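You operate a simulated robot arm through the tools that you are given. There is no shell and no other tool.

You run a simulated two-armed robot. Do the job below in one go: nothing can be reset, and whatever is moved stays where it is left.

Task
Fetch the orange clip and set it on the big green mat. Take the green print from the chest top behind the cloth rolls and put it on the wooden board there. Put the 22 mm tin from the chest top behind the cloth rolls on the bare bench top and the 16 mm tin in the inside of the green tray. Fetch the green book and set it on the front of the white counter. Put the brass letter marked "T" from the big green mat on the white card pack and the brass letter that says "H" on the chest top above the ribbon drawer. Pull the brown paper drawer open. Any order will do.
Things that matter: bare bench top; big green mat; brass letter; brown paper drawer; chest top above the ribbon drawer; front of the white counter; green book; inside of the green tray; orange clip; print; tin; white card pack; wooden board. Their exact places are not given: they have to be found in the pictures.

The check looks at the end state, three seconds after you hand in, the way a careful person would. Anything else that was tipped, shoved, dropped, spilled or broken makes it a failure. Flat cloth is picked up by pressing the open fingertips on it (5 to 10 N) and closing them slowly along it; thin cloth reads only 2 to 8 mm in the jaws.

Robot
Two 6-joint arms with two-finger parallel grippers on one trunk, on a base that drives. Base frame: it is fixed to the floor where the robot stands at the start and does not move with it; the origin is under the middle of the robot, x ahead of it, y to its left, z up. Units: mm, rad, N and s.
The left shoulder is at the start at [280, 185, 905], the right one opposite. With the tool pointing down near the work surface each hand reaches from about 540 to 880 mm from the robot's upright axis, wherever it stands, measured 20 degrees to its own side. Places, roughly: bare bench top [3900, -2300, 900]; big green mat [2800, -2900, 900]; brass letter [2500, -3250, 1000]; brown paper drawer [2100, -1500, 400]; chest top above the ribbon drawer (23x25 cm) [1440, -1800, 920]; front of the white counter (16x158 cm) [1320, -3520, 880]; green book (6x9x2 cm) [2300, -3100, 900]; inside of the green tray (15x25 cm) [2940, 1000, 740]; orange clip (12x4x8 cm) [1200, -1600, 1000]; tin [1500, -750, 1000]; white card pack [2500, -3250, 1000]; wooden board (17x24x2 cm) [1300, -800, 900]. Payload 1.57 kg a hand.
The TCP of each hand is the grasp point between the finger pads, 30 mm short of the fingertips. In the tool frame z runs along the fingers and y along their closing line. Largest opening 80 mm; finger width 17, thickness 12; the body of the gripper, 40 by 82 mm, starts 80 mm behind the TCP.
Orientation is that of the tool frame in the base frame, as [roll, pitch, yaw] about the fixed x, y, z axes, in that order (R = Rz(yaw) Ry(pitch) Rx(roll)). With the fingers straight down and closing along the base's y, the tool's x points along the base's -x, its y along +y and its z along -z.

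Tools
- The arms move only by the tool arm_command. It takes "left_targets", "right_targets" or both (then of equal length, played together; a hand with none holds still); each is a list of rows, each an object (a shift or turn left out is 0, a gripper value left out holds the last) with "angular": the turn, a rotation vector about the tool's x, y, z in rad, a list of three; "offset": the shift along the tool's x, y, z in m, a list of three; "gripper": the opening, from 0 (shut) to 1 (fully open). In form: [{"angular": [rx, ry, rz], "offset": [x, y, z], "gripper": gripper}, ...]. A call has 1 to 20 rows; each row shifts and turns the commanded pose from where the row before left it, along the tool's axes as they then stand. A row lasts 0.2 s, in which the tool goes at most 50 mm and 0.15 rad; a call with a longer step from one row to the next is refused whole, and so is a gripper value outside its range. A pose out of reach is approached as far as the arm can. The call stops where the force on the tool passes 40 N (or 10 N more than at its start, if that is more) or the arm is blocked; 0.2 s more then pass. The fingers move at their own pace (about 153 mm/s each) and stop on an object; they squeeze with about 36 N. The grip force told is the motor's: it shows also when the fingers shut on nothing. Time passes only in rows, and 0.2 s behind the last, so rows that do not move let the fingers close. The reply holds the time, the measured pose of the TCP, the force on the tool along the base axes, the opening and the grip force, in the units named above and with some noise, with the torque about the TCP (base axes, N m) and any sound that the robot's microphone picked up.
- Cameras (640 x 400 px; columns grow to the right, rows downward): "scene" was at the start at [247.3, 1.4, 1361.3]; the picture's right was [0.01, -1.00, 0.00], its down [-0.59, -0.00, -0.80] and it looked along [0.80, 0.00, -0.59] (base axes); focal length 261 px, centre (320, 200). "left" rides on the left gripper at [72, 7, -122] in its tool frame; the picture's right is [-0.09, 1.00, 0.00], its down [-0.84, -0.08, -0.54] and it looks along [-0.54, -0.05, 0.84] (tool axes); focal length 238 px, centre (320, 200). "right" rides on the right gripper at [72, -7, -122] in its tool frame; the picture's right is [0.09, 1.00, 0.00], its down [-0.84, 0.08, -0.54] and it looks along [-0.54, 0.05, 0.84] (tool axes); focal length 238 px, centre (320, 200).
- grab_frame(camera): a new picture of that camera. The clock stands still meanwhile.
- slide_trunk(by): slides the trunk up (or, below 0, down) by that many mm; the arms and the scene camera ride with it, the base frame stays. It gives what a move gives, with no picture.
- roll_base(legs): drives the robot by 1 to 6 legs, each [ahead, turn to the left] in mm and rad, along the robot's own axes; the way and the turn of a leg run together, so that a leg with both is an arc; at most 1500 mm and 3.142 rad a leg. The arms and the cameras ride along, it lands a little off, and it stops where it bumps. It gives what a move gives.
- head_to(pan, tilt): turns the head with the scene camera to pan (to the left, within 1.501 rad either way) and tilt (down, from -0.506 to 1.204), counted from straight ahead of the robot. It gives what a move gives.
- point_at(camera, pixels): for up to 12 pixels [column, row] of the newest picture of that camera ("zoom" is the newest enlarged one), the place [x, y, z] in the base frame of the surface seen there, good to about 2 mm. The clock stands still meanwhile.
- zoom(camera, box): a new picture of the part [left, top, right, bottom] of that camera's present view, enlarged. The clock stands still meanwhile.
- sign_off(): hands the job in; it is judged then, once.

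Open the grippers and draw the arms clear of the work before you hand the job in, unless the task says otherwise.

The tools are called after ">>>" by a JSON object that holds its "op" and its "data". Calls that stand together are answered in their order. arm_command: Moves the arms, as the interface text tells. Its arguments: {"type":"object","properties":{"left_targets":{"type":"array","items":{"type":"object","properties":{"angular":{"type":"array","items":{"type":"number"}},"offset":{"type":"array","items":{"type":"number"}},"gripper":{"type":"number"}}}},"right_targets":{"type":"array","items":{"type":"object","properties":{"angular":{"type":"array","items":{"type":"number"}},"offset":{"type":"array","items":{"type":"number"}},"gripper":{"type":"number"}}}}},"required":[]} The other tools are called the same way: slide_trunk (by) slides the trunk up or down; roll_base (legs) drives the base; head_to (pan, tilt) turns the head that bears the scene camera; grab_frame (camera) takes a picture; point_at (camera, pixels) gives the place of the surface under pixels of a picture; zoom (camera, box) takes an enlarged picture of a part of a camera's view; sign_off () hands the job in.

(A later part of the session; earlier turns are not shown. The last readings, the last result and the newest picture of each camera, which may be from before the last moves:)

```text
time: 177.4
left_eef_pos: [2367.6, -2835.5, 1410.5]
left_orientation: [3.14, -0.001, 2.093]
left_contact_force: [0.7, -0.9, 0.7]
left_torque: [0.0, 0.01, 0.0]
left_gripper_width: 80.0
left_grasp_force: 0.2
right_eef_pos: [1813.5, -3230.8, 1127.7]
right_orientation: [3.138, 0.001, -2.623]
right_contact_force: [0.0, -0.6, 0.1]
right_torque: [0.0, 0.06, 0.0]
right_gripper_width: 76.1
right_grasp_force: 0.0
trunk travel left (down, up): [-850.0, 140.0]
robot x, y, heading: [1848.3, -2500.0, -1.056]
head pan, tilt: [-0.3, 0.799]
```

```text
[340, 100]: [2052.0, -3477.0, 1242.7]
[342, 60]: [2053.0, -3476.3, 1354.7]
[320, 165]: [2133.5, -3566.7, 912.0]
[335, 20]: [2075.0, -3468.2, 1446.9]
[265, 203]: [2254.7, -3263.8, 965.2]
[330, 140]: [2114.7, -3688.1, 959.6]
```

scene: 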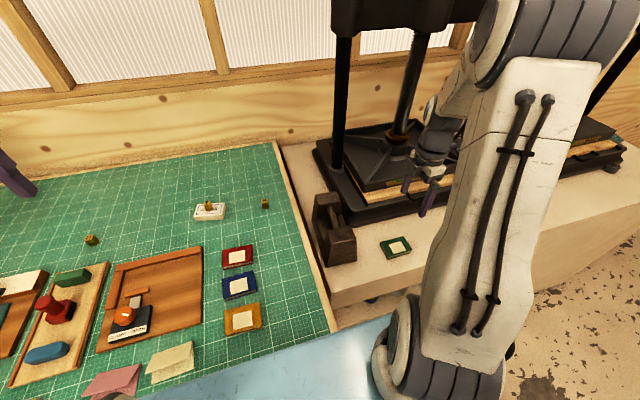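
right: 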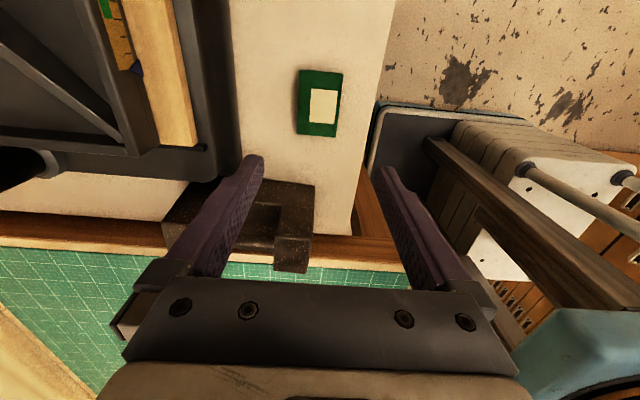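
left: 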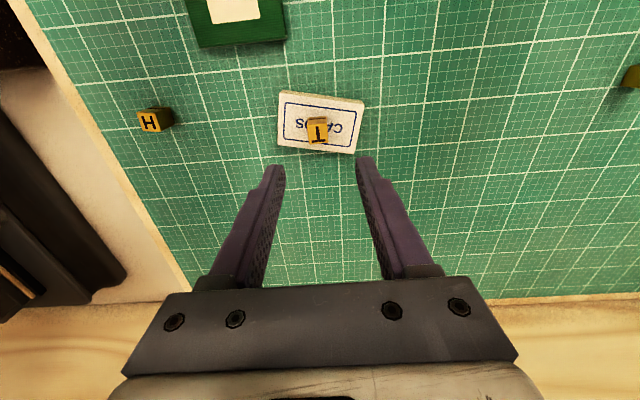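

The press column (2052,-3477) is ~290 mm from H, so the approach is safe. I rotate the gripper back and move over H.

>>> {"op": "arm_command", "data": {"right_targets": [{"angular": [0, 0, 0.1428]}, {"angular": [0, 0, 0.1428]}, {"angular": [0, 0, 0.1428]}, {"angular": [0, 0, 0.1428]}, {"angular": [0, 0, 0.1428]}, {"angular": [0, 0, 0.1428]}, {"angular": [0, 0, 0.1428]}, {"angular": [0, 0, 0.1428]}, {"angular": [0, 0, 0.1428]}, {"angular": [0, 0, 0.1428]}, {"angular": [0, 0, 0.1428]}, {}]}}

>>> {"op": "arm_command", "data": {"right_targets": [{"offset": [-0.0258, 0.0368, 0.0058]}, {"offset": [-0.0258, 0.0368, 0.0058]}, {"offset": [-0.0258, 0.0368, 0.0058]}, {"offset": [-0.0258, 0.0368, 0.0058]}, {"offset": [-0.0258, 0.0368, 0.0058]}, {"offset": [-0.0258, 0.0368, 0.0058]}, {"offset": [-0.0258, 0.0368, 0.0058]}, {"offset": [-0.0258, 0.0368, 0.0058]}, {"offset": [-0.0258, 0.0368, 0.0058]}, {"offset": [-0.0258, 0.0368, 0.0058]}, {}]}}

>>> {"op": "grab_frame", "data": {"camera": "right"}}

```text
time: 180.0
left_eef_pos: [2368.6, -2837.4, 1410.1]
left_orientation: [-3.141, -0.002, 2.095]
left_contact_force: [-0.3, 0.5, -0.5]
left_torque: [0.0, 0.03, -0.01]
left_gripper_width: 80.0
left_grasp_force: 0.0
right_eef_pos: [1813.6, -3232.0, 1126.9]
right_orientation: [-3.14, -0.001, 2.087]
right_contact_force: [0.5, -0.3, -0.3]
right_torque: [0.01, 0.0, -0.03]
right_gripper_width: 76.1
right_grasp_force: 0.1
trunk travel left (down, up): [-850.0, 140.0]
robot x, y, heading: [1850.2, -2501.5, -1.051]
head pan, tilt: [-0.3, 0.799]
```

```text
time: 182.4
left_eef_pos: [2368.8, -2836.9, 1410.2]
left_orientation: [-3.141, -0.002, 2.094]
left_contact_force: [0.1, -0.2, -0.2]
left_torque: [0.01, 0.02, -0.01]
left_gripper_width: 80.2
left_grasp_force: 0.1
right_eef_pos: [2261.4, -3273.8, 1065.7]
right_orientation: [3.141, -0.004, 2.09]
right_contact_force: [-0.1, -0.2, -0.4]
right_torque: [-0.01, 0.02, -0.01]
right_gripper_width: 75.9
right_grasp_force: 0.0
trunk travel left (down, up): [-850.0, 140.0]
robot x, y, heading: [1851.9, -2501.9, -1.053]
head pan, tilt: [-0.3, 0.799]
```

```text
taken
```

right: 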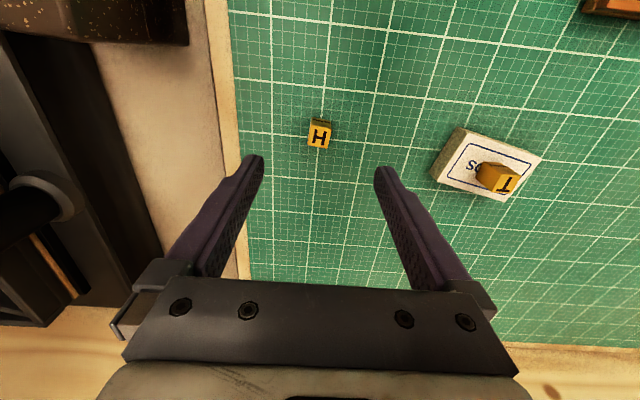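

The H cube is at (319,135) between the fingers. I zoom for its exact corners.

>>> {"op": "zoom", "data": {"camera": "right", "box": [288, 105, 352, 165]}}

>>> {"op": "point_at", "data": {"camera": "right", "pixels": [[319, 138], [310, 128], [330, 128], [329, 147], [308, 146]]}}

```text
6.67 times, centred on (320, 135) of right
```

zoom: 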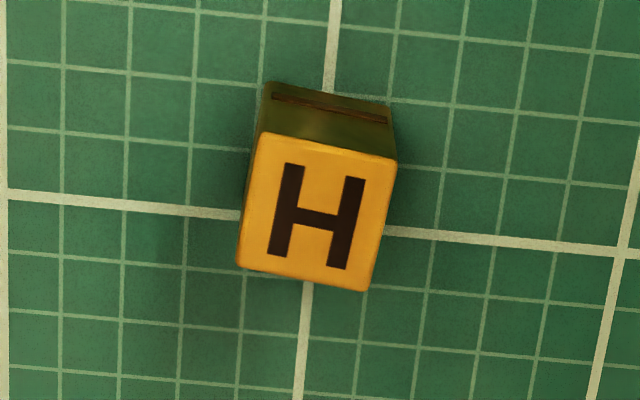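

```text
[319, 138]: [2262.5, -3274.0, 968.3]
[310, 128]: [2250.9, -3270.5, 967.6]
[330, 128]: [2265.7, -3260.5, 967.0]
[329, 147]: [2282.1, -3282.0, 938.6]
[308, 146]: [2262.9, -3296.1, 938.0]
```

H is rotated about 7° clockwise, centred at (2262,-3272.7). I align, descend and grip it.

>>> {"op": "arm_command", "data": {"right_targets": [{"offset": [0.0005, 0.0005, 0.03], "angular": [0, 0, 0.118], "gripper": 0.7}, {"offset": [0, 0, 0.035]}, {"offset": [0, 0, 0.02]}, {"offset": [0, 0, 0.009]}, {"gripper": 0.0}, {"gripper": 0.0}, {"gripper": 0.0}, {"gripper": 0.0}]}}

>>> {"op": "grab_frame", "data": {"camera": "right"}}

```text
time: 184.2
left_eef_pos: [2368.0, -2835.9, 1409.6]
left_orientation: [-3.142, 0.0, 2.095]
left_contact_force: [-0.4, -0.5, 0.1]
left_torque: [-0.01, -0.02, -0.01]
left_gripper_width: 80.0
left_grasp_force: 0.0
right_eef_pos: [2262.7, -3273.1, 974.1]
right_orientation: [-3.141, -0.002, 1.97]
right_contact_force: [0.5, 0.0, 0.8]
right_torque: [0.01, -0.02, 0.01]
right_gripper_width: 19.3
right_grasp_force: 33.3
trunk travel left (down, up): [-850.0, 140.0]
robot x, y, heading: [1856.0, -2500.1, -1.048]
head pan, tilt: [-0.3, 0.799]
```

```text
taken
```

right: 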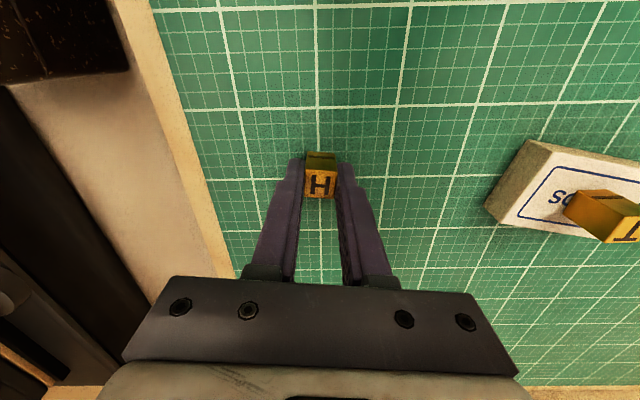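

H is gripped (19 mm). I lift it and retract the right hand to its carry pose.

>>> {"op": "arm_command", "data": {"right_targets": [{"offset": [0, 0, -0.03]}, {"offset": [0, 0, -0.035], "angular": [0, 0, -0.118]}, {"offset": [0, 0, -0.035]}, {"offset": [0.0293, -0.0233, -0.0281]}, {"offset": [0.0293, -0.0233, -0.0281]}, {"offset": [0.0293, -0.0233, -0.0281]}, {"offset": [0.0293, -0.0233, -0.0281]}, {"offset": [0.0293, -0.0233, -0.0281]}, {"offset": [0.0293, -0.0233, -0.0281]}, {"offset": [0.0293, -0.0233, -0.0281]}, {"offset": [0.0293, -0.0233, -0.0281]}, {"offset": [0.0293, -0.0233, -0.0281]}, {"offset": [0.0293, -0.0233, -0.0281]}, {"offset": [0.0293, -0.0233, -0.0281]}, {}]}}

>>> {"op": "head_to", "data": {"pan": 0.3, "tilt": 0.75}}

>>> {"op": "grab_frame", "data": {"camera": "scene"}}

>>> {"op": "grab_frame", "data": {"camera": "right"}}

```text
time: 187.4
left_eef_pos: [2368.0, -2835.9, 1410.2]
left_orientation: [3.141, -0.002, 2.095]
left_contact_force: [-0.2, 0.6, 0.0]
left_torque: [-0.03, -0.05, -0.03]
left_gripper_width: 80.2
left_grasp_force: 0.0
right_eef_pos: [1877.4, -3124.1, 1386.8]
right_orientation: [3.141, -0.003, 2.088]
right_contact_force: [-0.5, 0.3, -1.9]
right_torque: [0.01, 0.02, 0.01]
right_gripper_width: 19.1
right_grasp_force: 33.0
trunk travel left (down, up): [-850.0, 140.0]
robot x, y, heading: [1851.2, -2501.5, -1.05]
head pan, tilt: [-0.3, 0.799]
```

```text
time: 188.4
left_eef_pos: [2367.7, -2835.9, 1410.7]
left_orientation: [3.141, -0.002, 2.095]
left_contact_force: [0.7, 0.0, 0.6]
left_torque: [0.03, 0.05, 0.01]
left_gripper_width: 80.1
left_grasp_force: 0.1
right_eef_pos: [1879.0, -3122.9, 1386.6]
right_orientation: [3.141, -0.002, 2.089]
right_contact_force: [0.5, -0.4, -0.3]
right_torque: [0.0, 0.02, 0.0]
right_gripper_width: 19.4
right_grasp_force: 32.9
trunk travel left (down, up): [-850.0, 140.0]
robot x, y, heading: [1849.3, -2497.6, -1.058]
head pan, tilt: [0.3, 0.75]
```

```text
taken
```

scene: 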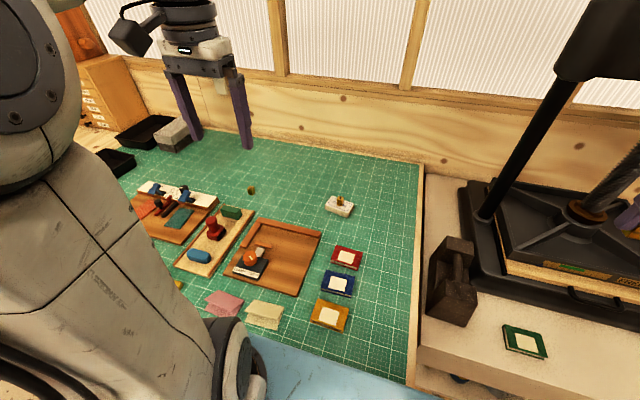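

```text
taken
```

right: 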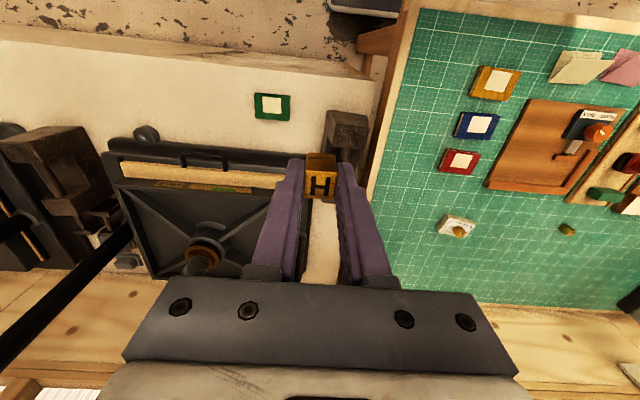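

Everything on the mat is in order and H is held. I back away, turn right along the aisle, and look at the space by the chest's right end.

>>> {"op": "roll_base", "data": {"legs": [[-150, 0], [0, -1.58]]}}

>>> {"op": "head_to", "data": {"pan": -0.35, "tilt": 0.6}}

>>> {"op": "grab_frame", "data": {"camera": "scene"}}

```text
time: 193.6
left_eef_pos: [1442.8, -2891.3, 1409.6]
left_orientation: [3.14, -0.002, 0.523]
left_contact_force: [0.8, -0.2, -0.6]
left_torque: [0.0, -0.02, -0.03]
left_gripper_width: 80.0
left_grasp_force: 0.1
right_eef_pos: [1155.7, -2401.2, 1385.4]
right_orientation: [-3.141, -0.003, 0.517]
right_contact_force: [-1.4, 0.9, -0.9]
right_torque: [-0.03, 0.01, 0.03]
right_gripper_width: 19.0
right_grasp_force: 33.2
trunk travel left (down, up): [-850.0, 140.0]
robot x, y, heading: [1772.5, -2372.1, -2.625]
head pan, tilt: [0.3, 0.75]
```

```text
time: 194.6
left_eef_pos: [1442.5, -2890.7, 1409.6]
left_orientation: [-3.139, -0.001, 0.524]
left_contact_force: [0.0, 0.0, -0.2]
left_torque: [0.0, 0.01, 0.01]
left_gripper_width: 80.3
left_grasp_force: 0.2
right_eef_pos: [1155.3, -2400.6, 1386.5]
right_orientation: [-3.142, -0.001, 0.52]
right_contact_force: [-0.6, 0.0, -1.0]
right_torque: [-0.02, 0.01, -0.02]
right_gripper_width: 19.4
right_grasp_force: 33.4
trunk travel left (down, up): [-850.0, 140.0]
robot x, y, heading: [1775.3, -2374.3, -2.622]
head pan, tilt: [-0.351, 0.6]
```

```text
taken
```

scene: 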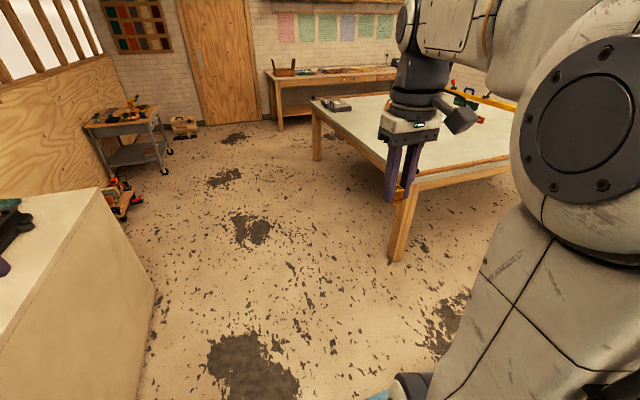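

The cutting table's nearest leg is at (397,258). I measure it and the table's edge.

>>> {"op": "point_at", "data": {"camera": "scene", "pixels": [[397, 260], [318, 160], [415, 190], [510, 175], [470, 165], [160, 290], [280, 130], [350, 135]]}}

```text
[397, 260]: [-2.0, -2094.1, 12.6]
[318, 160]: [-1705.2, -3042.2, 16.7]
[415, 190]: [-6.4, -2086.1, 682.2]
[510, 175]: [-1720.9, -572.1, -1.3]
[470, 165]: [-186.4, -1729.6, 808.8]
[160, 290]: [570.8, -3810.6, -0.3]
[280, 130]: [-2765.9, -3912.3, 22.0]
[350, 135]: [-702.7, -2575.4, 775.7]
```

The table corner is at (-2,-2094), leaving ~1.2 m beside the chest's right end. I drive around to that end.

>>> {"op": "roll_base", "data": {"legs": [[680, 0], [0, -1.58]]}}

>>> {"op": "head_to", "data": {"pan": -0.3, "tilt": 0.65}}

>>> {"op": "grab_frame", "data": {"camera": "scene"}}

```text
time: 202.2
left_eef_pos: [676.9, -2372.6, 1409.3]
left_orientation: [-3.141, -0.003, -1.049]
left_contact_force: [0.4, 0.5, -0.2]
left_torque: [0.04, -0.01, -0.02]
left_gripper_width: 80.1
left_grasp_force: 0.0
right_eef_pos: [1168.1, -2086.6, 1385.3]
right_orientation: [-3.141, -0.002, -1.056]
right_contact_force: [0.1, -0.6, -1.6]
right_torque: [0.02, -0.02, -0.01]
right_gripper_width: 19.2
right_grasp_force: 32.9
trunk travel left (down, up): [-850.0, 140.0]
robot x, y, heading: [1192.1, -2709.2, 2.088]
head pan, tilt: [-0.351, 0.6]
```

```text
time: 202.8
left_eef_pos: [677.7, -2373.1, 1408.9]
left_orientation: [3.141, -0.001, -1.048]
left_contact_force: [0.6, -0.1, -1.2]
left_torque: [-0.01, 0.0, -0.01]
left_gripper_width: 79.8
left_grasp_force: 0.1
right_eef_pos: [1166.9, -2087.0, 1385.7]
right_orientation: [-3.141, -0.001, -1.053]
right_contact_force: [-0.6, 0.0, -2.0]
right_torque: [0.0, -0.01, -0.02]
right_gripper_width: 19.3
right_grasp_force: 33.1
trunk travel left (down, up): [-850.0, 140.0]
robot x, y, heading: [1193.4, -2707.7, 2.089]
head pan, tilt: [-0.3, 0.649]
```

```text
taken
```

scene: 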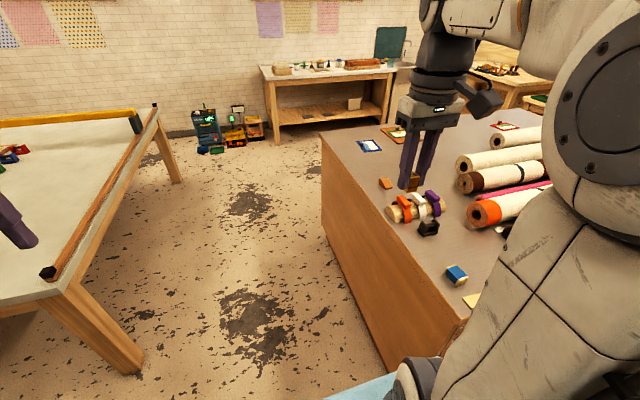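

The chest's right end is visible with the clips on a wooden bar at (415,207). I zoom in there and measure.

>>> {"op": "zoom", "data": {"camera": "scene", "box": [370, 165, 490, 245]}}

>>> {"op": "point_at", "data": {"camera": "scene", "pixels": [[322, 140], [388, 370], [465, 320], [405, 215], [420, 205], [437, 205], [428, 228], [455, 275], [388, 183], [410, 260], [330, 225], [400, 205]]}}

```text
5.00 times, centred on (430, 205) of scene
```

zoom: 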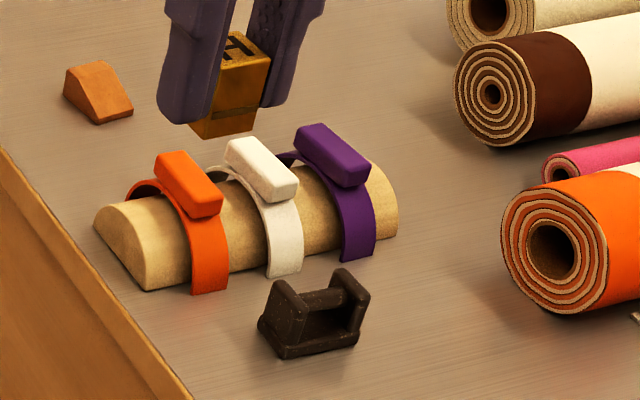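

```text
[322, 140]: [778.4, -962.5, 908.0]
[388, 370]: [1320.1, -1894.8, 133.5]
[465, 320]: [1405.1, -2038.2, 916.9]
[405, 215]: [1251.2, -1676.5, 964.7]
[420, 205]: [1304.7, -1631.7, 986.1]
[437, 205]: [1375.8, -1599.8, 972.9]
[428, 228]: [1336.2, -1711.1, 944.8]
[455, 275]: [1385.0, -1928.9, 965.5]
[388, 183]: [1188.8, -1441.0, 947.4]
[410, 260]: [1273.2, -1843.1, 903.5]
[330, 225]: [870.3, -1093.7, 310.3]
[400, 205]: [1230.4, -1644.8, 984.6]
```

The clips are arches over a half-round bar, with block handles on top; chest right end is at N≈210. I drive ahead 810 mm and turn right to face the chest end.

>>> {"op": "roll_base", "data": {"legs": [[810, 0], [0, -1.57]]}}

>>> {"op": "head_to", "data": {"pan": 0.0, "tilt": 0.8}}

>>> {"op": "grab_frame", "data": {"camera": "scene"}}

>>> {"op": "zoom", "data": {"camera": "scene", "box": [200, 180, 420, 330]}}

```text
time: 210.9
left_eef_pos: [1107.9, -1464.9, 1410.9]
left_orientation: [-3.141, -0.002, -2.587]
left_contact_force: [1.0, 0.6, 0.1]
left_torque: [0.01, 0.0, -0.05]
left_gripper_width: 79.9
left_grasp_force: 0.1
right_eef_pos: [1411.5, -1946.4, 1385.4]
right_orientation: [-3.141, -0.002, -2.592]
right_contact_force: [-0.2, 0.6, -2.3]
right_torque: [0.0, -0.01, 0.0]
right_gripper_width: 19.4
right_grasp_force: 33.4
trunk travel left (down, up): [-850.0, 140.0]
robot x, y, heading: [794.9, -1994.4, 0.547]
head pan, tilt: [-0.3, 0.649]
```

```text
time: 211.7
left_eef_pos: [1109.5, -1466.0, 1409.7]
left_orientation: [-3.142, -0.001, -2.588]
left_contact_force: [-0.1, 0.3, -0.5]
left_torque: [-0.01, 0.01, -0.02]
left_gripper_width: 80.0
left_grasp_force: 0.0
right_eef_pos: [1410.4, -1948.1, 1386.1]
right_orientation: [3.14, -0.003, -2.592]
right_contact_force: [0.0, 0.1, -1.5]
right_torque: [-0.01, -0.03, -0.02]
right_gripper_width: 19.2
right_grasp_force: 33.5
trunk travel left (down, up): [-850.0, 140.0]
robot x, y, heading: [788.7, -1994.8, 0.554]
head pan, tilt: [0.0, 0.799]
```

```text
taken
```

scene: 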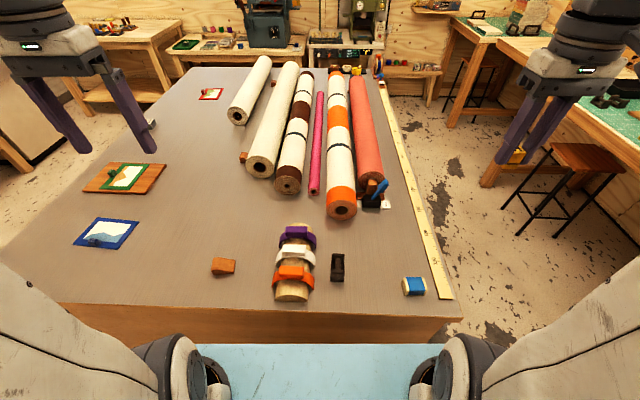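

```text
2.67 times, centred on (310, 255) of scene
```

zoom: 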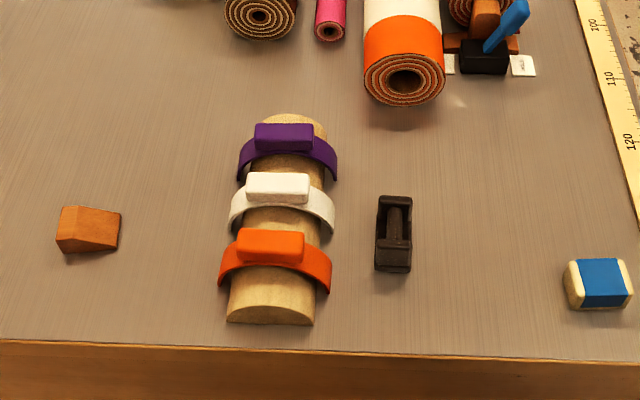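

From here the target spot (1440,-1800) lies at about pixel (378,262), clear between the black stand and the blue eraser. I move H over it and down to about z≈1010.

>>> {"op": "arm_command", "data": {"right_targets": [{"offset": [-0.034, 0.0368, 0]}, {"offset": [-0.034, 0.0368, 0]}, {"offset": [-0.034, 0.0368, 0]}, {"offset": [0, 0, 0.045]}, {"offset": [0, 0, 0.045]}, {"offset": [0, 0, 0.045]}, {"offset": [0, 0, 0.045]}, {"offset": [0, 0, 0.045]}, {"offset": [0, 0, 0.045]}, {"offset": [0, 0, 0.045]}, {"offset": [0, 0, 0.045]}, {}]}}

>>> {"op": "grab_frame", "data": {"camera": "right"}}

>>> {"op": "grab_frame", "data": {"camera": "scene"}}

```text
refused: row 1 steps farther than a row can; nothing moved
```

```text
taken
```

right: 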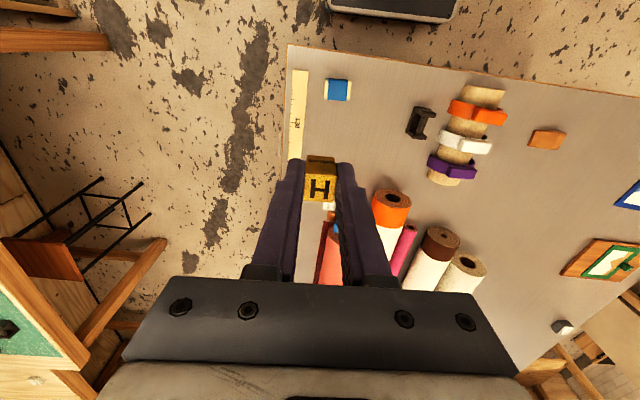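

```text
taken
```

scene: 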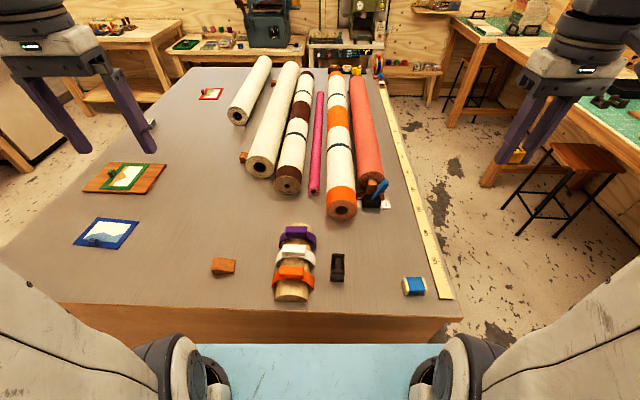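

The step was a hair too long. I split it into four lateral rows.

>>> {"op": "arm_command", "data": {"right_targets": [{"offset": [-0.0255, 0.0276, 0]}, {"offset": [-0.0255, 0.0276, 0]}, {"offset": [-0.0255, 0.0276, 0]}, {"offset": [-0.0255, 0.0276, 0]}, {"offset": [0, 0, 0.045]}, {"offset": [0, 0, 0.045]}, {"offset": [0, 0, 0.045]}, {"offset": [0, 0, 0.045]}, {"offset": [0, 0, 0.045]}, {"offset": [0, 0, 0.045]}, {"offset": [0, 0, 0.045]}, {"offset": [0, 0, 0.045]}, {}]}}

>>> {"op": "grab_frame", "data": {"camera": "right"}}

>>> {"op": "grab_frame", "data": {"camera": "scene"}}

```text
time: 214.5
left_eef_pos: [1109.3, -1465.2, 1409.3]
left_orientation: [-3.141, -0.001, -2.587]
left_contact_force: [-0.2, 0.7, 0.3]
left_torque: [0.0, 0.01, 0.02]
left_gripper_width: 80.0
left_grasp_force: 0.0
right_eef_pos: [1436.9, -1799.5, 1024.8]
right_orientation: [-3.141, -0.001, -2.592]
right_contact_force: [0.7, 0.3, -1.9]
right_torque: [-0.01, 0.04, -0.02]
right_gripper_width: 19.1
right_grasp_force: 33.7
trunk travel left (down, up): [-850.0, 140.0]
robot x, y, heading: [789.7, -1994.4, 0.546]
head pan, tilt: [0.0, 0.799]
```

```text
taken
```

right: 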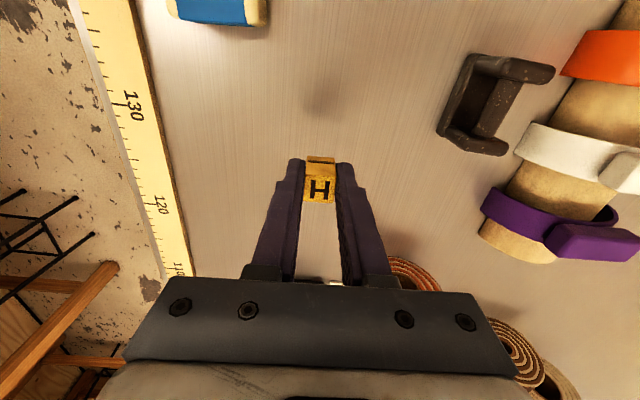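

```text
taken
```

scene: 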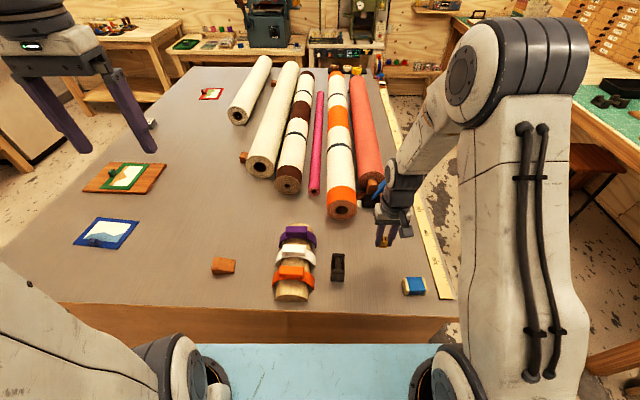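

H is above the spot with free surface all around. I lower it to near contact.

>>> {"op": "arm_command", "data": {"right_targets": [{"offset": [-0.002, -0.001, 0.03]}, {"offset": [0, 0, 0.02]}, {"offset": [0, 0, 0.006]}, {"offset": [0, 0, 0.001]}, {}]}}

```text
time: 215.7
left_eef_pos: [1108.6, -1465.6, 1409.2]
left_orientation: [-3.141, -0.002, -2.586]
left_contact_force: [-0.2, -0.5, 1.1]
left_torque: [-0.01, -0.04, -0.01]
left_gripper_width: 80.1
left_grasp_force: 0.1
right_eef_pos: [1441.5, -1798.9, 968.1]
right_orientation: [3.141, -0.002, -2.591]
right_contact_force: [0.0, 0.4, -0.5]
right_torque: [0.02, -0.04, 0.02]
right_gripper_width: 19.2
right_grasp_force: 33.3
trunk travel left (down, up): [-850.0, 140.0]
robot x, y, heading: [790.3, -1988.7, 0.552]
head pan, tilt: [0.0, 0.799]
```

No contact yet at 968 mm; I continue in 1 mm steps.

>>> {"op": "arm_command", "data": {"right_targets": [{"offset": [0, 0, 0.001]}, {"offset": [0, 0, 0.001]}, {"offset": [0, 0, 0.001]}, {}]}}

```text
time: 216.7
left_eef_pos: [1109.8, -1465.8, 1410.5]
left_orientation: [3.141, 0.001, -2.586]
left_contact_force: [0.5, 0.0, 0.2]
left_torque: [0.02, 0.02, 0.0]
left_gripper_width: 80.1
left_grasp_force: 0.0
right_eef_pos: [1443.1, -1799.0, 966.8]
right_orientation: [3.14, 0.002, -2.592]
right_contact_force: [0.2, -2.5, 8.3]
right_torque: [-0.04, -0.02, 0.01]
right_gripper_width: 19.2
right_grasp_force: 33.4
trunk travel left (down, up): [-850.0, 140.0]
robot x, y, heading: [794.1, -1996.0, 0.546]
head pan, tilt: [0.0, 0.799]
```

Contact at 8 N. I release H and rise, then return the right hand to carry.

>>> {"op": "arm_command", "data": {"right_targets": [{"gripper": 0.4}, {"gripper": 0.6}, {"gripper": 0.6}, {"offset": [0, 0, -0.03]}, {"offset": [0, 0, -0.045]}, {"offset": [0, 0, -0.045]}, {"offset": [0, 0, -0.045]}, {"offset": [0, 0, -0.045]}, {}]}}

>>> {"op": "grab_frame", "data": {"camera": "right"}}

```text
time: 218.7
left_eef_pos: [1108.5, -1465.9, 1411.5]
left_orientation: [3.141, 0.0, -2.586]
left_contact_force: [-0.2, -0.2, -0.7]
left_torque: [-0.02, 0.01, -0.04]
left_gripper_width: 79.9
left_grasp_force: 0.0
right_eef_pos: [1443.4, -1800.4, 1177.0]
right_orientation: [3.141, -0.001, -2.593]
right_contact_force: [-0.9, 0.7, 0.8]
right_torque: [-0.01, -0.02, -0.04]
right_gripper_width: 47.8
right_grasp_force: 0.0
trunk travel left (down, up): [-850.0, 140.0]
robot x, y, heading: [790.4, -1994.0, 0.552]
head pan, tilt: [0.0, 0.799]
```

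```text
taken
```

right: 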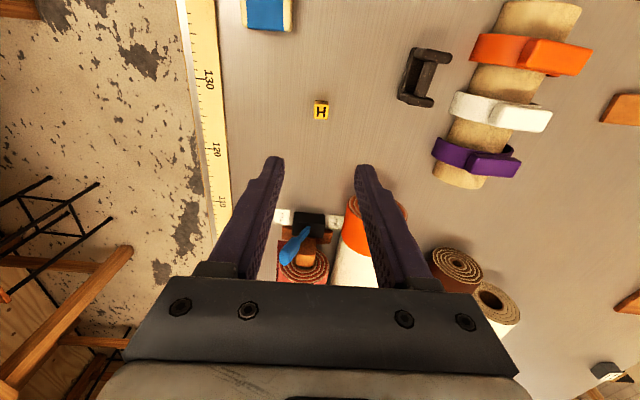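

H stands on the chest top. I retract the right hand and measure the orange clip from a fresh zoom.

>>> {"op": "arm_command", "data": {"right_targets": [{"offset": [0.017, -0.0184, -0.0348]}, {"offset": [0.017, -0.0184, -0.0348]}, {"offset": [0.017, -0.0184, -0.0348]}, {"offset": [0.017, -0.0184, -0.0348]}, {"offset": [0.017, -0.0184, -0.0348]}, {"offset": [0.017, -0.0184, -0.0348], "gripper": 1.0}, {}]}}

>>> {"op": "zoom", "data": {"camera": "scene", "box": [255, 210, 351, 310]}}

>>> {"op": "point_at", "data": {"camera": "zoom", "pixels": [[200, 240], [120, 250], [140, 190], [230, 200], [225, 235], [135, 225], [70, 270], [285, 290], [180, 350], [110, 350], [270, 350], [180, 270]]}}

```text
time: 220.3
left_eef_pos: [1108.6, -1466.0, 1409.0]
left_orientation: [-3.14, -0.004, -2.587]
left_contact_force: [-0.9, 0.1, -0.2]
left_torque: [0.02, -0.02, -0.02]
left_gripper_width: 79.9
left_grasp_force: 0.0
right_eef_pos: [1412.9, -1947.5, 1385.0]
right_orientation: [-3.142, -0.002, -2.591]
right_contact_force: [0.6, 0.6, -0.3]
right_torque: [-0.01, 0.0, -0.03]
right_gripper_width: 80.0
right_grasp_force: 0.1
trunk travel left (down, up): [-850.0, 140.0]
robot x, y, heading: [793.0, -1992.2, 0.551]
head pan, tilt: [0.0, 0.799]
```

```text
4.00 times, centred on (303, 260) of scene
```

zoom: 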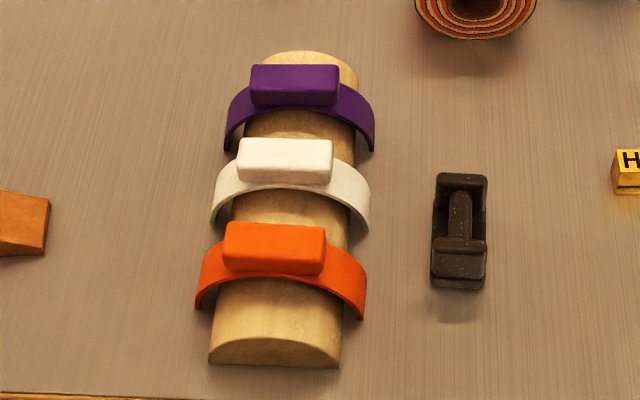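

```text
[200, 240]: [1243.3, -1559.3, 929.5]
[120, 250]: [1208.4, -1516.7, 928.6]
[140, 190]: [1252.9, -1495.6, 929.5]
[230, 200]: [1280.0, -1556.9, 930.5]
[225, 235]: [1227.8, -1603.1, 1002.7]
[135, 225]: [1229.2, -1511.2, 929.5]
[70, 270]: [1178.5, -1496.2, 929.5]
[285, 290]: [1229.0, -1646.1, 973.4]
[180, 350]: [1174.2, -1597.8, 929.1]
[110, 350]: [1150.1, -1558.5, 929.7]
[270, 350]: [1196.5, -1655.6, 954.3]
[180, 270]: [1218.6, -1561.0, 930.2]
```

I now point precisely at the orange handle and arch legs in this zoom.

>>> {"op": "point_at", "data": {"camera": "zoom", "pixels": [[231, 226], [321, 232], [228, 245], [318, 252], [275, 238], [225, 264], [318, 271], [200, 302], [361, 315], [275, 262], [204, 262], [345, 262]]}}

>>> {"op": "zoom", "data": {"camera": "scene", "box": [275, 255, 323, 295]}}

```text
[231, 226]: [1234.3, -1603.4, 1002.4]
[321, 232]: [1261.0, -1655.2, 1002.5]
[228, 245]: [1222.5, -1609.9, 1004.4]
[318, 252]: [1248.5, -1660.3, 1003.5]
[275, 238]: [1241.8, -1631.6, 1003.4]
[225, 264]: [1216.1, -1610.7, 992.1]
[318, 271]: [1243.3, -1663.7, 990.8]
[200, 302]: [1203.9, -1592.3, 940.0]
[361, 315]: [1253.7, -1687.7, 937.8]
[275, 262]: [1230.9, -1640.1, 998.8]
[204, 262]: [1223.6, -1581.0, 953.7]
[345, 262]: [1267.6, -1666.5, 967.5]
```

```text
10.00 times, centred on (299, 275) of scene
```

zoom: 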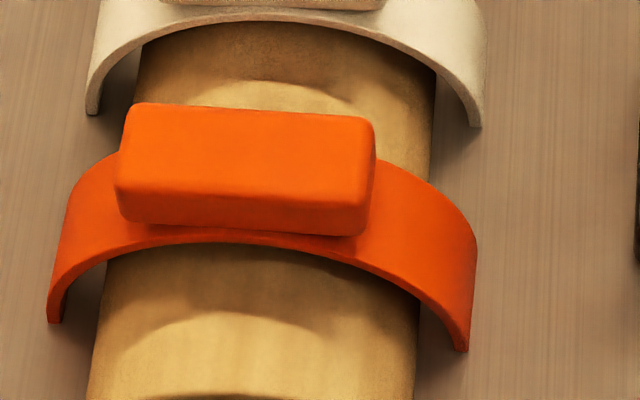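

The orange handle's top centre is ≈(1241.6,-1632.2,1003), about 58 mm long and turned ~4.5° from my grip axis. I bring the left hand above it at z≈1100 and look.

>>> {"op": "arm_command", "data": {"left_targets": [{"offset": [-0.0032, -0.0264, 0.0386]}, {"offset": [-0.0032, -0.0264, 0.0386]}, {"offset": [-0.0032, -0.0264, 0.0386]}, {"offset": [-0.0032, -0.0264, 0.0386]}, {"offset": [-0.0032, -0.0264, 0.0386]}, {"offset": [-0.0032, -0.0264, 0.0386]}, {"offset": [-0.0032, -0.0264, 0.0386]}, {"offset": [-0.0032, -0.0264, 0.0386]}, {"angular": [0, 0, 0.079]}, {}]}}

>>> {"op": "grab_frame", "data": {"camera": "left"}}

>>> {"op": "grab_frame", "data": {"camera": "scene"}}

```text
time: 222.5
left_eef_pos: [1241.5, -1631.9, 1101.4]
left_orientation: [3.14, -0.001, -2.666]
left_contact_force: [0.4, 0.1, -0.3]
left_torque: [0.01, 0.01, -0.01]
left_gripper_width: 80.2
left_grasp_force: 0.1
right_eef_pos: [1411.6, -1947.0, 1385.4]
right_orientation: [-3.141, -0.003, -2.593]
right_contact_force: [-0.6, 0.1, -0.2]
right_torque: [0.0, -0.02, 0.01]
right_gripper_width: 80.0
right_grasp_force: 0.0
trunk travel left (down, up): [-850.0, 140.0]
robot x, y, heading: [792.1, -1992.9, 0.55]
head pan, tilt: [0.0, 0.799]
```

```text
taken
```

left: 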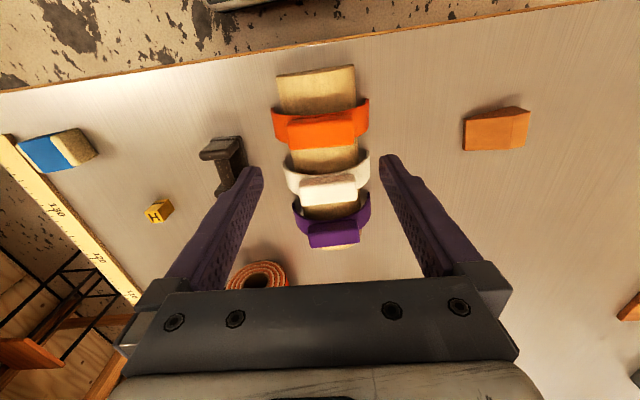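

```text
taken
```

scene: 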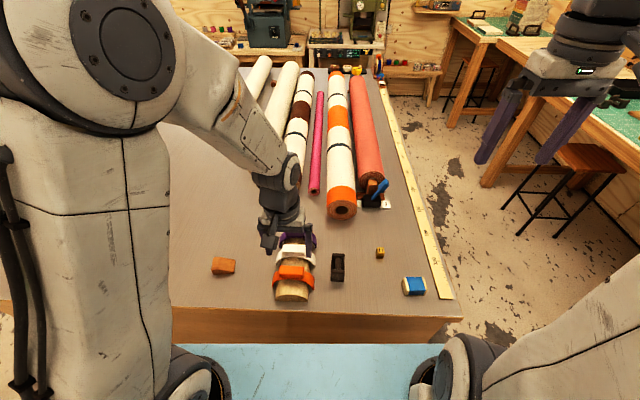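

The orange handle appears at (327,132) in the left picture. I zoom in to measure its ends.

>>> {"op": "zoom", "data": {"camera": "left", "box": [260, 85, 388, 165]}}

>>> {"op": "point_at", "data": {"camera": "zoom", "pixels": [[145, 185], [480, 140], [490, 270], [160, 300], [320, 230], [310, 185], [90, 150], [535, 120], [320, 310], [60, 100], [545, 60], [330, 140]]}}

```text
5.00 times, centred on (324, 125) of left
```

zoom: 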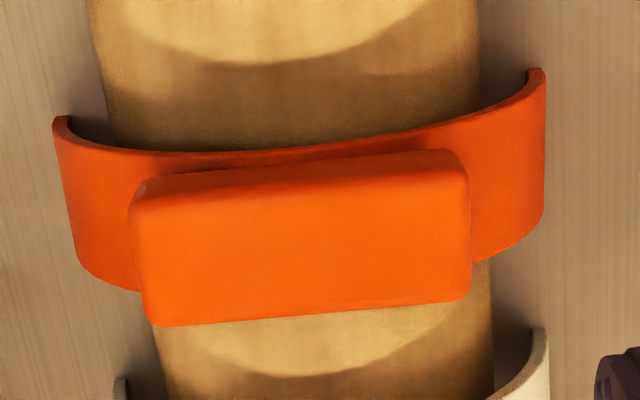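

```text
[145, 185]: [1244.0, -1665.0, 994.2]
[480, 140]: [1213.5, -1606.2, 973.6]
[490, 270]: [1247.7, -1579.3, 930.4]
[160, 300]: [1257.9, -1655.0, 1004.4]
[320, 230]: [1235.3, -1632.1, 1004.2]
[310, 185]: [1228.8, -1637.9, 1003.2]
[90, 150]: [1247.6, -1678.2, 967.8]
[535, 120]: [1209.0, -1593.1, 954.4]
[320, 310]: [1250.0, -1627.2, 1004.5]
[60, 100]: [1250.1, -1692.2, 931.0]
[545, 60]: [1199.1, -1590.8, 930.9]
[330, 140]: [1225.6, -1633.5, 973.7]
```

I point at the handle's top-face corners and centre.

>>> {"op": "point_at", "data": {"camera": "zoom", "pixels": [[148, 210], [458, 178], [462, 290], [162, 316], [308, 250], [138, 260], [466, 230], [120, 270], [475, 240]]}}

```text
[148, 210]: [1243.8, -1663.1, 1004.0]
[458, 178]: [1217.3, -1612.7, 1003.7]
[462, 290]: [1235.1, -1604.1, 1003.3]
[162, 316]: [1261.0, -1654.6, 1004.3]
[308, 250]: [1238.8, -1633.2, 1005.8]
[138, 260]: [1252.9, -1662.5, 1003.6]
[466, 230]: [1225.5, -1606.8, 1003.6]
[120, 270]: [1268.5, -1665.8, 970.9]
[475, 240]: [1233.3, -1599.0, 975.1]
```

Handle centre (1239.3,-1633.6), aligned with the grip axis within 0.5°. I descend so the tips reach z≈983 just above the arch shoulders, and close.

>>> {"op": "arm_command", "data": {"left_targets": [{"offset": [0.0027, -0.0005, 0.035]}, {"offset": [0, 0, 0.03]}, {"offset": [0, 0, 0.015]}, {"offset": [0, 0, 0.008]}, {"gripper": 0.6}, {"gripper": 0.3}, {"gripper": 0.0}, {"gripper": 0.0}]}}

>>> {"op": "grab_frame", "data": {"camera": "left"}}

```text
time: 224.3
left_eef_pos: [1239.6, -1634.2, 1014.4]
left_orientation: [-3.141, -0.001, -2.666]
left_contact_force: [-0.3, 0.2, -0.3]
left_torque: [0.0, 0.02, -0.01]
left_gripper_width: 63.0
left_grasp_force: 35.8
right_eef_pos: [1412.5, -1945.8, 1384.0]
right_orientation: [3.14, -0.003, -2.592]
right_contact_force: [0.5, -0.5, -0.9]
right_torque: [0.0, 0.0, -0.02]
right_gripper_width: 80.1
right_grasp_force: 0.1
trunk travel left (down, up): [-850.0, 140.0]
robot x, y, heading: [787.3, -1995.7, 0.548]
head pan, tilt: [0.0, 0.799]
```

```text
taken
```

left: 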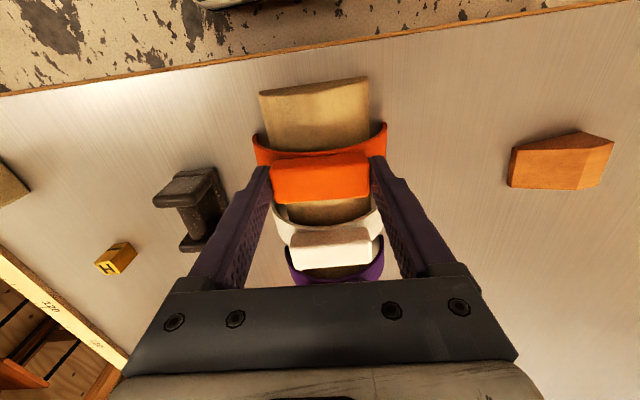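

The handle is gripped (63 mm, 36 N). I lift slowly and check that only the orange clip comes.

>>> {"op": "arm_command", "data": {"left_targets": [{"offset": [0, 0, -0.01]}, {"offset": [0, 0, -0.015]}, {"offset": [0, 0, -0.02]}, {"offset": [0, 0, -0.025]}, {"offset": [0, 0, -0.03]}, {}]}}

>>> {"op": "grab_frame", "data": {"camera": "left"}}

>>> {"op": "grab_frame", "data": {"camera": "scene"}}

```text
time: 225.7
left_eef_pos: [1239.7, -1633.7, 1113.5]
left_orientation: [-3.141, -0.002, -2.666]
left_contact_force: [0.5, 0.7, -0.6]
left_torque: [-0.02, -0.01, 0.01]
left_gripper_width: 62.9
left_grasp_force: 36.0
right_eef_pos: [1412.0, -1945.5, 1385.2]
right_orientation: [-3.141, 0.001, -2.593]
right_contact_force: [-0.4, -0.6, 0.1]
right_torque: [0.0, -0.03, -0.03]
right_gripper_width: 79.9
right_grasp_force: 0.1
trunk travel left (down, up): [-850.0, 140.0]
robot x, y, heading: [790.6, -1995.9, 0.552]
head pan, tilt: [0.0, 0.799]
```

```text
taken
```

left: 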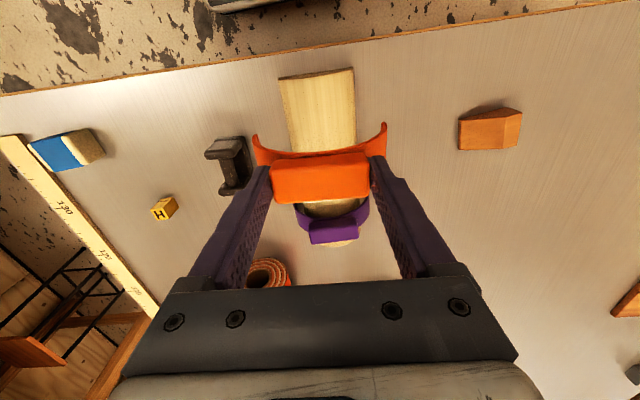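

```text
taken
```

scene: 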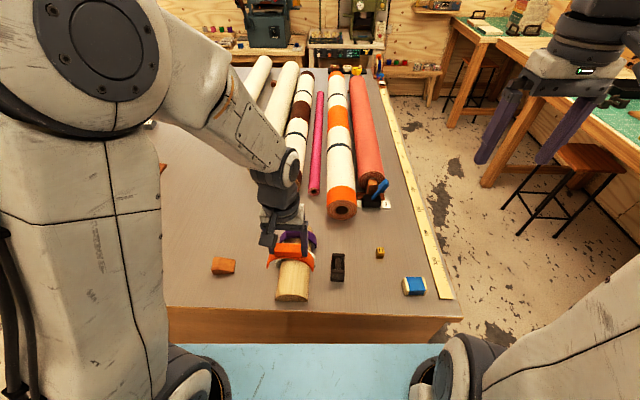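

The orange clip is free and the others remain. I bring the left hand back to carry and check the bar.

>>> {"op": "arm_command", "data": {"left_targets": [{"angular": [0, 0, -0.079], "offset": [0, 0, -0.02]}, {"offset": [0.0029, 0.0265, -0.034]}, {"offset": [0.0029, 0.0265, -0.034]}, {"offset": [0.0029, 0.0265, -0.034]}, {"offset": [0.0029, 0.0265, -0.034]}, {"offset": [0.0029, 0.0265, -0.034]}, {"offset": [0.0029, 0.0265, -0.034]}, {"offset": [0.0029, 0.0265, -0.034]}, {"offset": [0.0029, 0.0265, -0.034]}, {}]}}

>>> {"op": "grab_frame", "data": {"camera": "scene"}}

>>> {"op": "grab_frame", "data": {"camera": "left"}}

```text
time: 227.9
left_eef_pos: [1106.9, -1466.3, 1407.8]
left_orientation: [3.141, -0.001, -2.59]
left_contact_force: [0.9, -0.4, -0.1]
left_torque: [0.0, -0.01, -0.01]
left_gripper_width: 63.0
left_grasp_force: 35.6
right_eef_pos: [1411.9, -1946.2, 1383.8]
right_orientation: [-3.141, -0.002, -2.59]
right_contact_force: [-0.6, -0.1, 0.1]
right_torque: [0.02, 0.02, -0.02]
right_gripper_width: 80.1
right_grasp_force: 0.1
trunk travel left (down, up): [-850.0, 140.0]
robot x, y, heading: [793.8, -1989.6, 0.553]
head pan, tilt: [0.0, 0.799]
```

```text
taken
```

scene: 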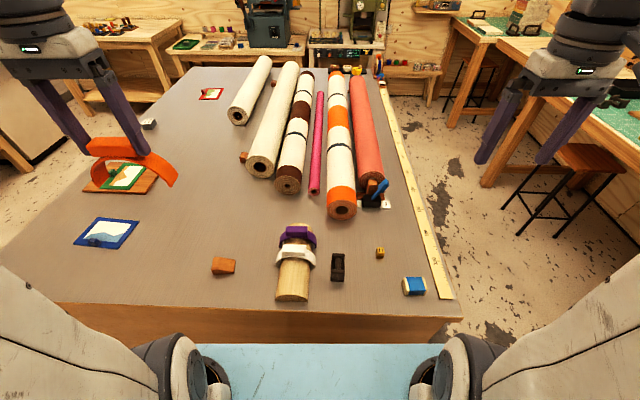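

```text
taken
```

left: 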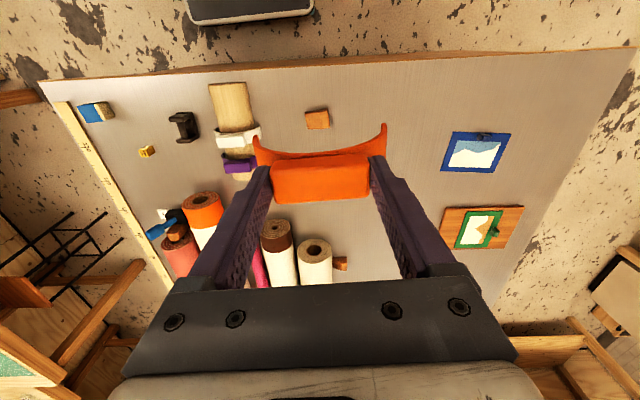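

The chest top is in order and the clip is held. I drive back round to the aisle: turn right, ahead 800 mm, then turn left to face along the aisle.

>>> {"op": "roll_base", "data": {"legs": [[0, -1.6], [800, 0], [0, 1.58]]}}

>>> {"op": "head_to", "data": {"pan": 0.45, "tilt": 0.7}}

>>> {"op": "grab_frame", "data": {"camera": "scene"}}

```text
time: 239.9
left_eef_pos: [1513.8, -2167.4, 1407.9]
left_orientation: [3.141, -0.002, -2.62]
left_contact_force: [0.6, -0.7, -0.9]
left_torque: [-0.01, -0.01, -0.02]
left_gripper_width: 63.0
left_grasp_force: 36.5
right_eef_pos: [1802.7, -2656.9, 1384.8]
right_orientation: [3.14, -0.001, -2.624]
right_contact_force: [-0.3, 0.2, -0.1]
right_torque: [-0.01, 0.03, 0.02]
right_gripper_width: 80.1
right_grasp_force: 0.0
trunk travel left (down, up): [-850.0, 140.0]
robot x, y, heading: [1178.3, -2683.7, 0.514]
head pan, tilt: [0.0, 0.799]
```

```text
time: 240.8
left_eef_pos: [1512.8, -2167.1, 1408.2]
left_orientation: [-3.141, -0.001, -2.621]
left_contact_force: [0.1, 0.3, -0.3]
left_torque: [0.02, 0.0, -0.04]
left_gripper_width: 62.5
left_grasp_force: 36.4
right_eef_pos: [1804.3, -2656.5, 1384.6]
right_orientation: [-3.141, -0.001, -2.624]
right_contact_force: [0.4, -0.5, 0.3]
right_torque: [0.02, -0.02, -0.01]
right_gripper_width: 80.0
right_grasp_force: 0.0
trunk travel left (down, up): [-850.0, 140.0]
robot x, y, heading: [1180.3, -2682.3, 0.52]
head pan, tilt: [0.45, 0.7]
```

```text
taken
```

scene: 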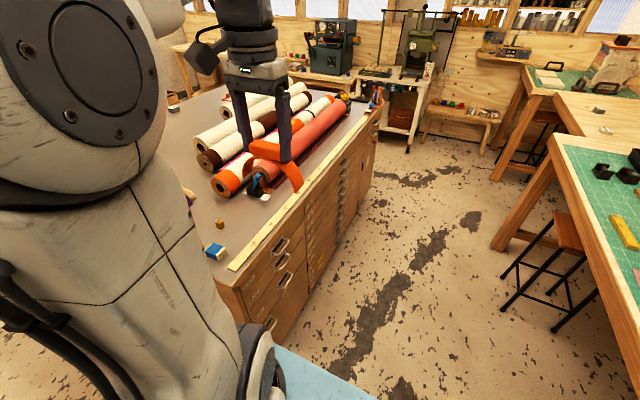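

The chest's drawer face is visible obliquely at (300,240). I zoom to see the drawer layout and labels.

>>> {"op": "zoom", "data": {"camera": "scene", "box": [200, 90, 400, 350]}}

>>> {"op": "zoom", "data": {"camera": "scene", "box": [240, 210, 340, 320]}}

```text
1.54 times, centred on (300, 220) of scene
```

zoom: 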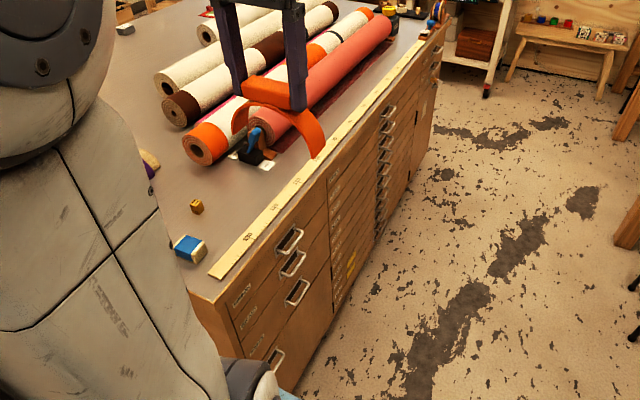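

```text
3.64 times, centred on (290, 265) of scene
```

zoom: 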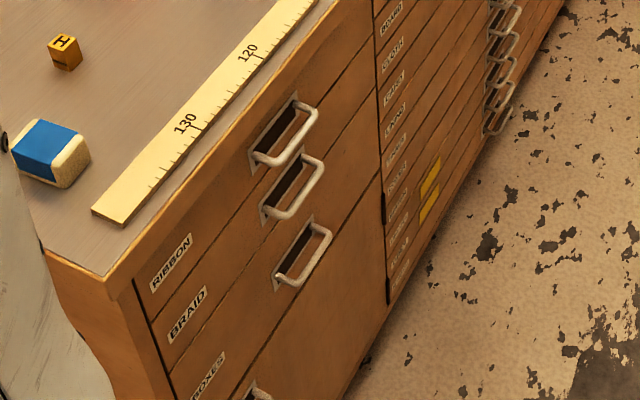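

Top right drawer is labelled RIBBON. I measure its horizontal extent to confirm H is above it.

>>> {"op": "point_at", "data": {"camera": "zoom", "pixels": [[140, 290], [376, 50], [65, 45], [108, 275], [310, 30], [40, 150], [300, 250], [430, 180], [500, 20], [172, 262], [285, 135], [460, 150]]}}

```text
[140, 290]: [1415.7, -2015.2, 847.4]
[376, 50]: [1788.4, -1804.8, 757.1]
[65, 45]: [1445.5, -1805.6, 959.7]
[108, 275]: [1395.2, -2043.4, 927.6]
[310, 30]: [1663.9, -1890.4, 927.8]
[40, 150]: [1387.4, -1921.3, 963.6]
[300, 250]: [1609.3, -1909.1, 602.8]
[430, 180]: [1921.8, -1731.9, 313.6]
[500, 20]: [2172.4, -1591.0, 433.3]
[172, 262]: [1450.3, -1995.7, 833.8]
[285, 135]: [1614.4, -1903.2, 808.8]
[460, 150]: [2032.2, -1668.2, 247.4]
```

H is squarely above the RIBBON drawer (column N 249–677, H at N≈378). Now I drive to the mat: ahead 775 mm, then turn right to face it.

>>> {"op": "roll_base", "data": {"legs": [[775, 0], [0, -1.59]]}}

>>> {"op": "head_to", "data": {"pan": 0.0, "tilt": 0.7}}

>>> {"op": "grab_frame", "data": {"camera": "scene"}}

```text
time: 248.7
left_eef_pos: [2372.3, -2630.1, 1407.3]
left_orientation: [-3.141, -0.001, 2.103]
left_contact_force: [0.4, 0.3, -0.3]
left_torque: [0.02, 0.0, 0.0]
left_gripper_width: 62.8
left_grasp_force: 35.7
right_eef_pos: [1887.5, -2926.3, 1384.2]
right_orientation: [3.14, -0.001, 2.099]
right_contact_force: [0.2, -0.3, -0.5]
right_torque: [-0.05, 0.01, 0.02]
right_gripper_width: 80.2
right_grasp_force: 0.1
trunk travel left (down, up): [-850.0, 140.0]
robot x, y, heading: [1851.4, -2300.2, -1.044]
head pan, tilt: [0.45, 0.7]
```

```text
time: 249.6
left_eef_pos: [2372.5, -2629.6, 1407.3]
left_orientation: [-3.141, -0.004, 2.103]
left_contact_force: [0.0, -0.2, -0.5]
left_torque: [0.02, 0.0, 0.0]
left_gripper_width: 62.4
left_grasp_force: 35.9
right_eef_pos: [1887.6, -2925.7, 1383.9]
right_orientation: [3.141, -0.002, 2.098]
right_contact_force: [-0.7, 0.3, 0.2]
right_torque: [-0.01, 0.0, -0.04]
right_gripper_width: 80.2
right_grasp_force: 0.1
trunk travel left (down, up): [-850.0, 140.0]
robot x, y, heading: [1852.7, -2302.8, -1.044]
head pan, tilt: [0.0, 0.7]
```

```text
taken
```

scene: 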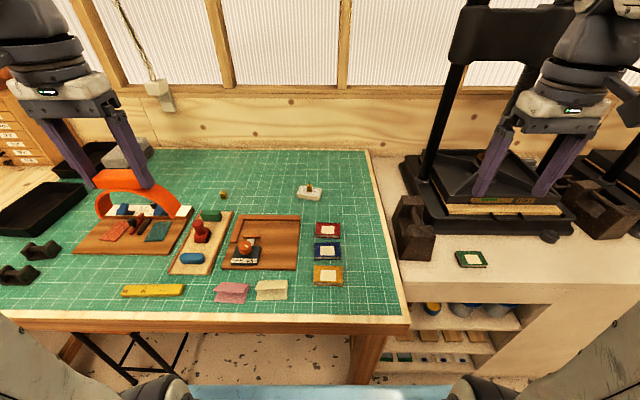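

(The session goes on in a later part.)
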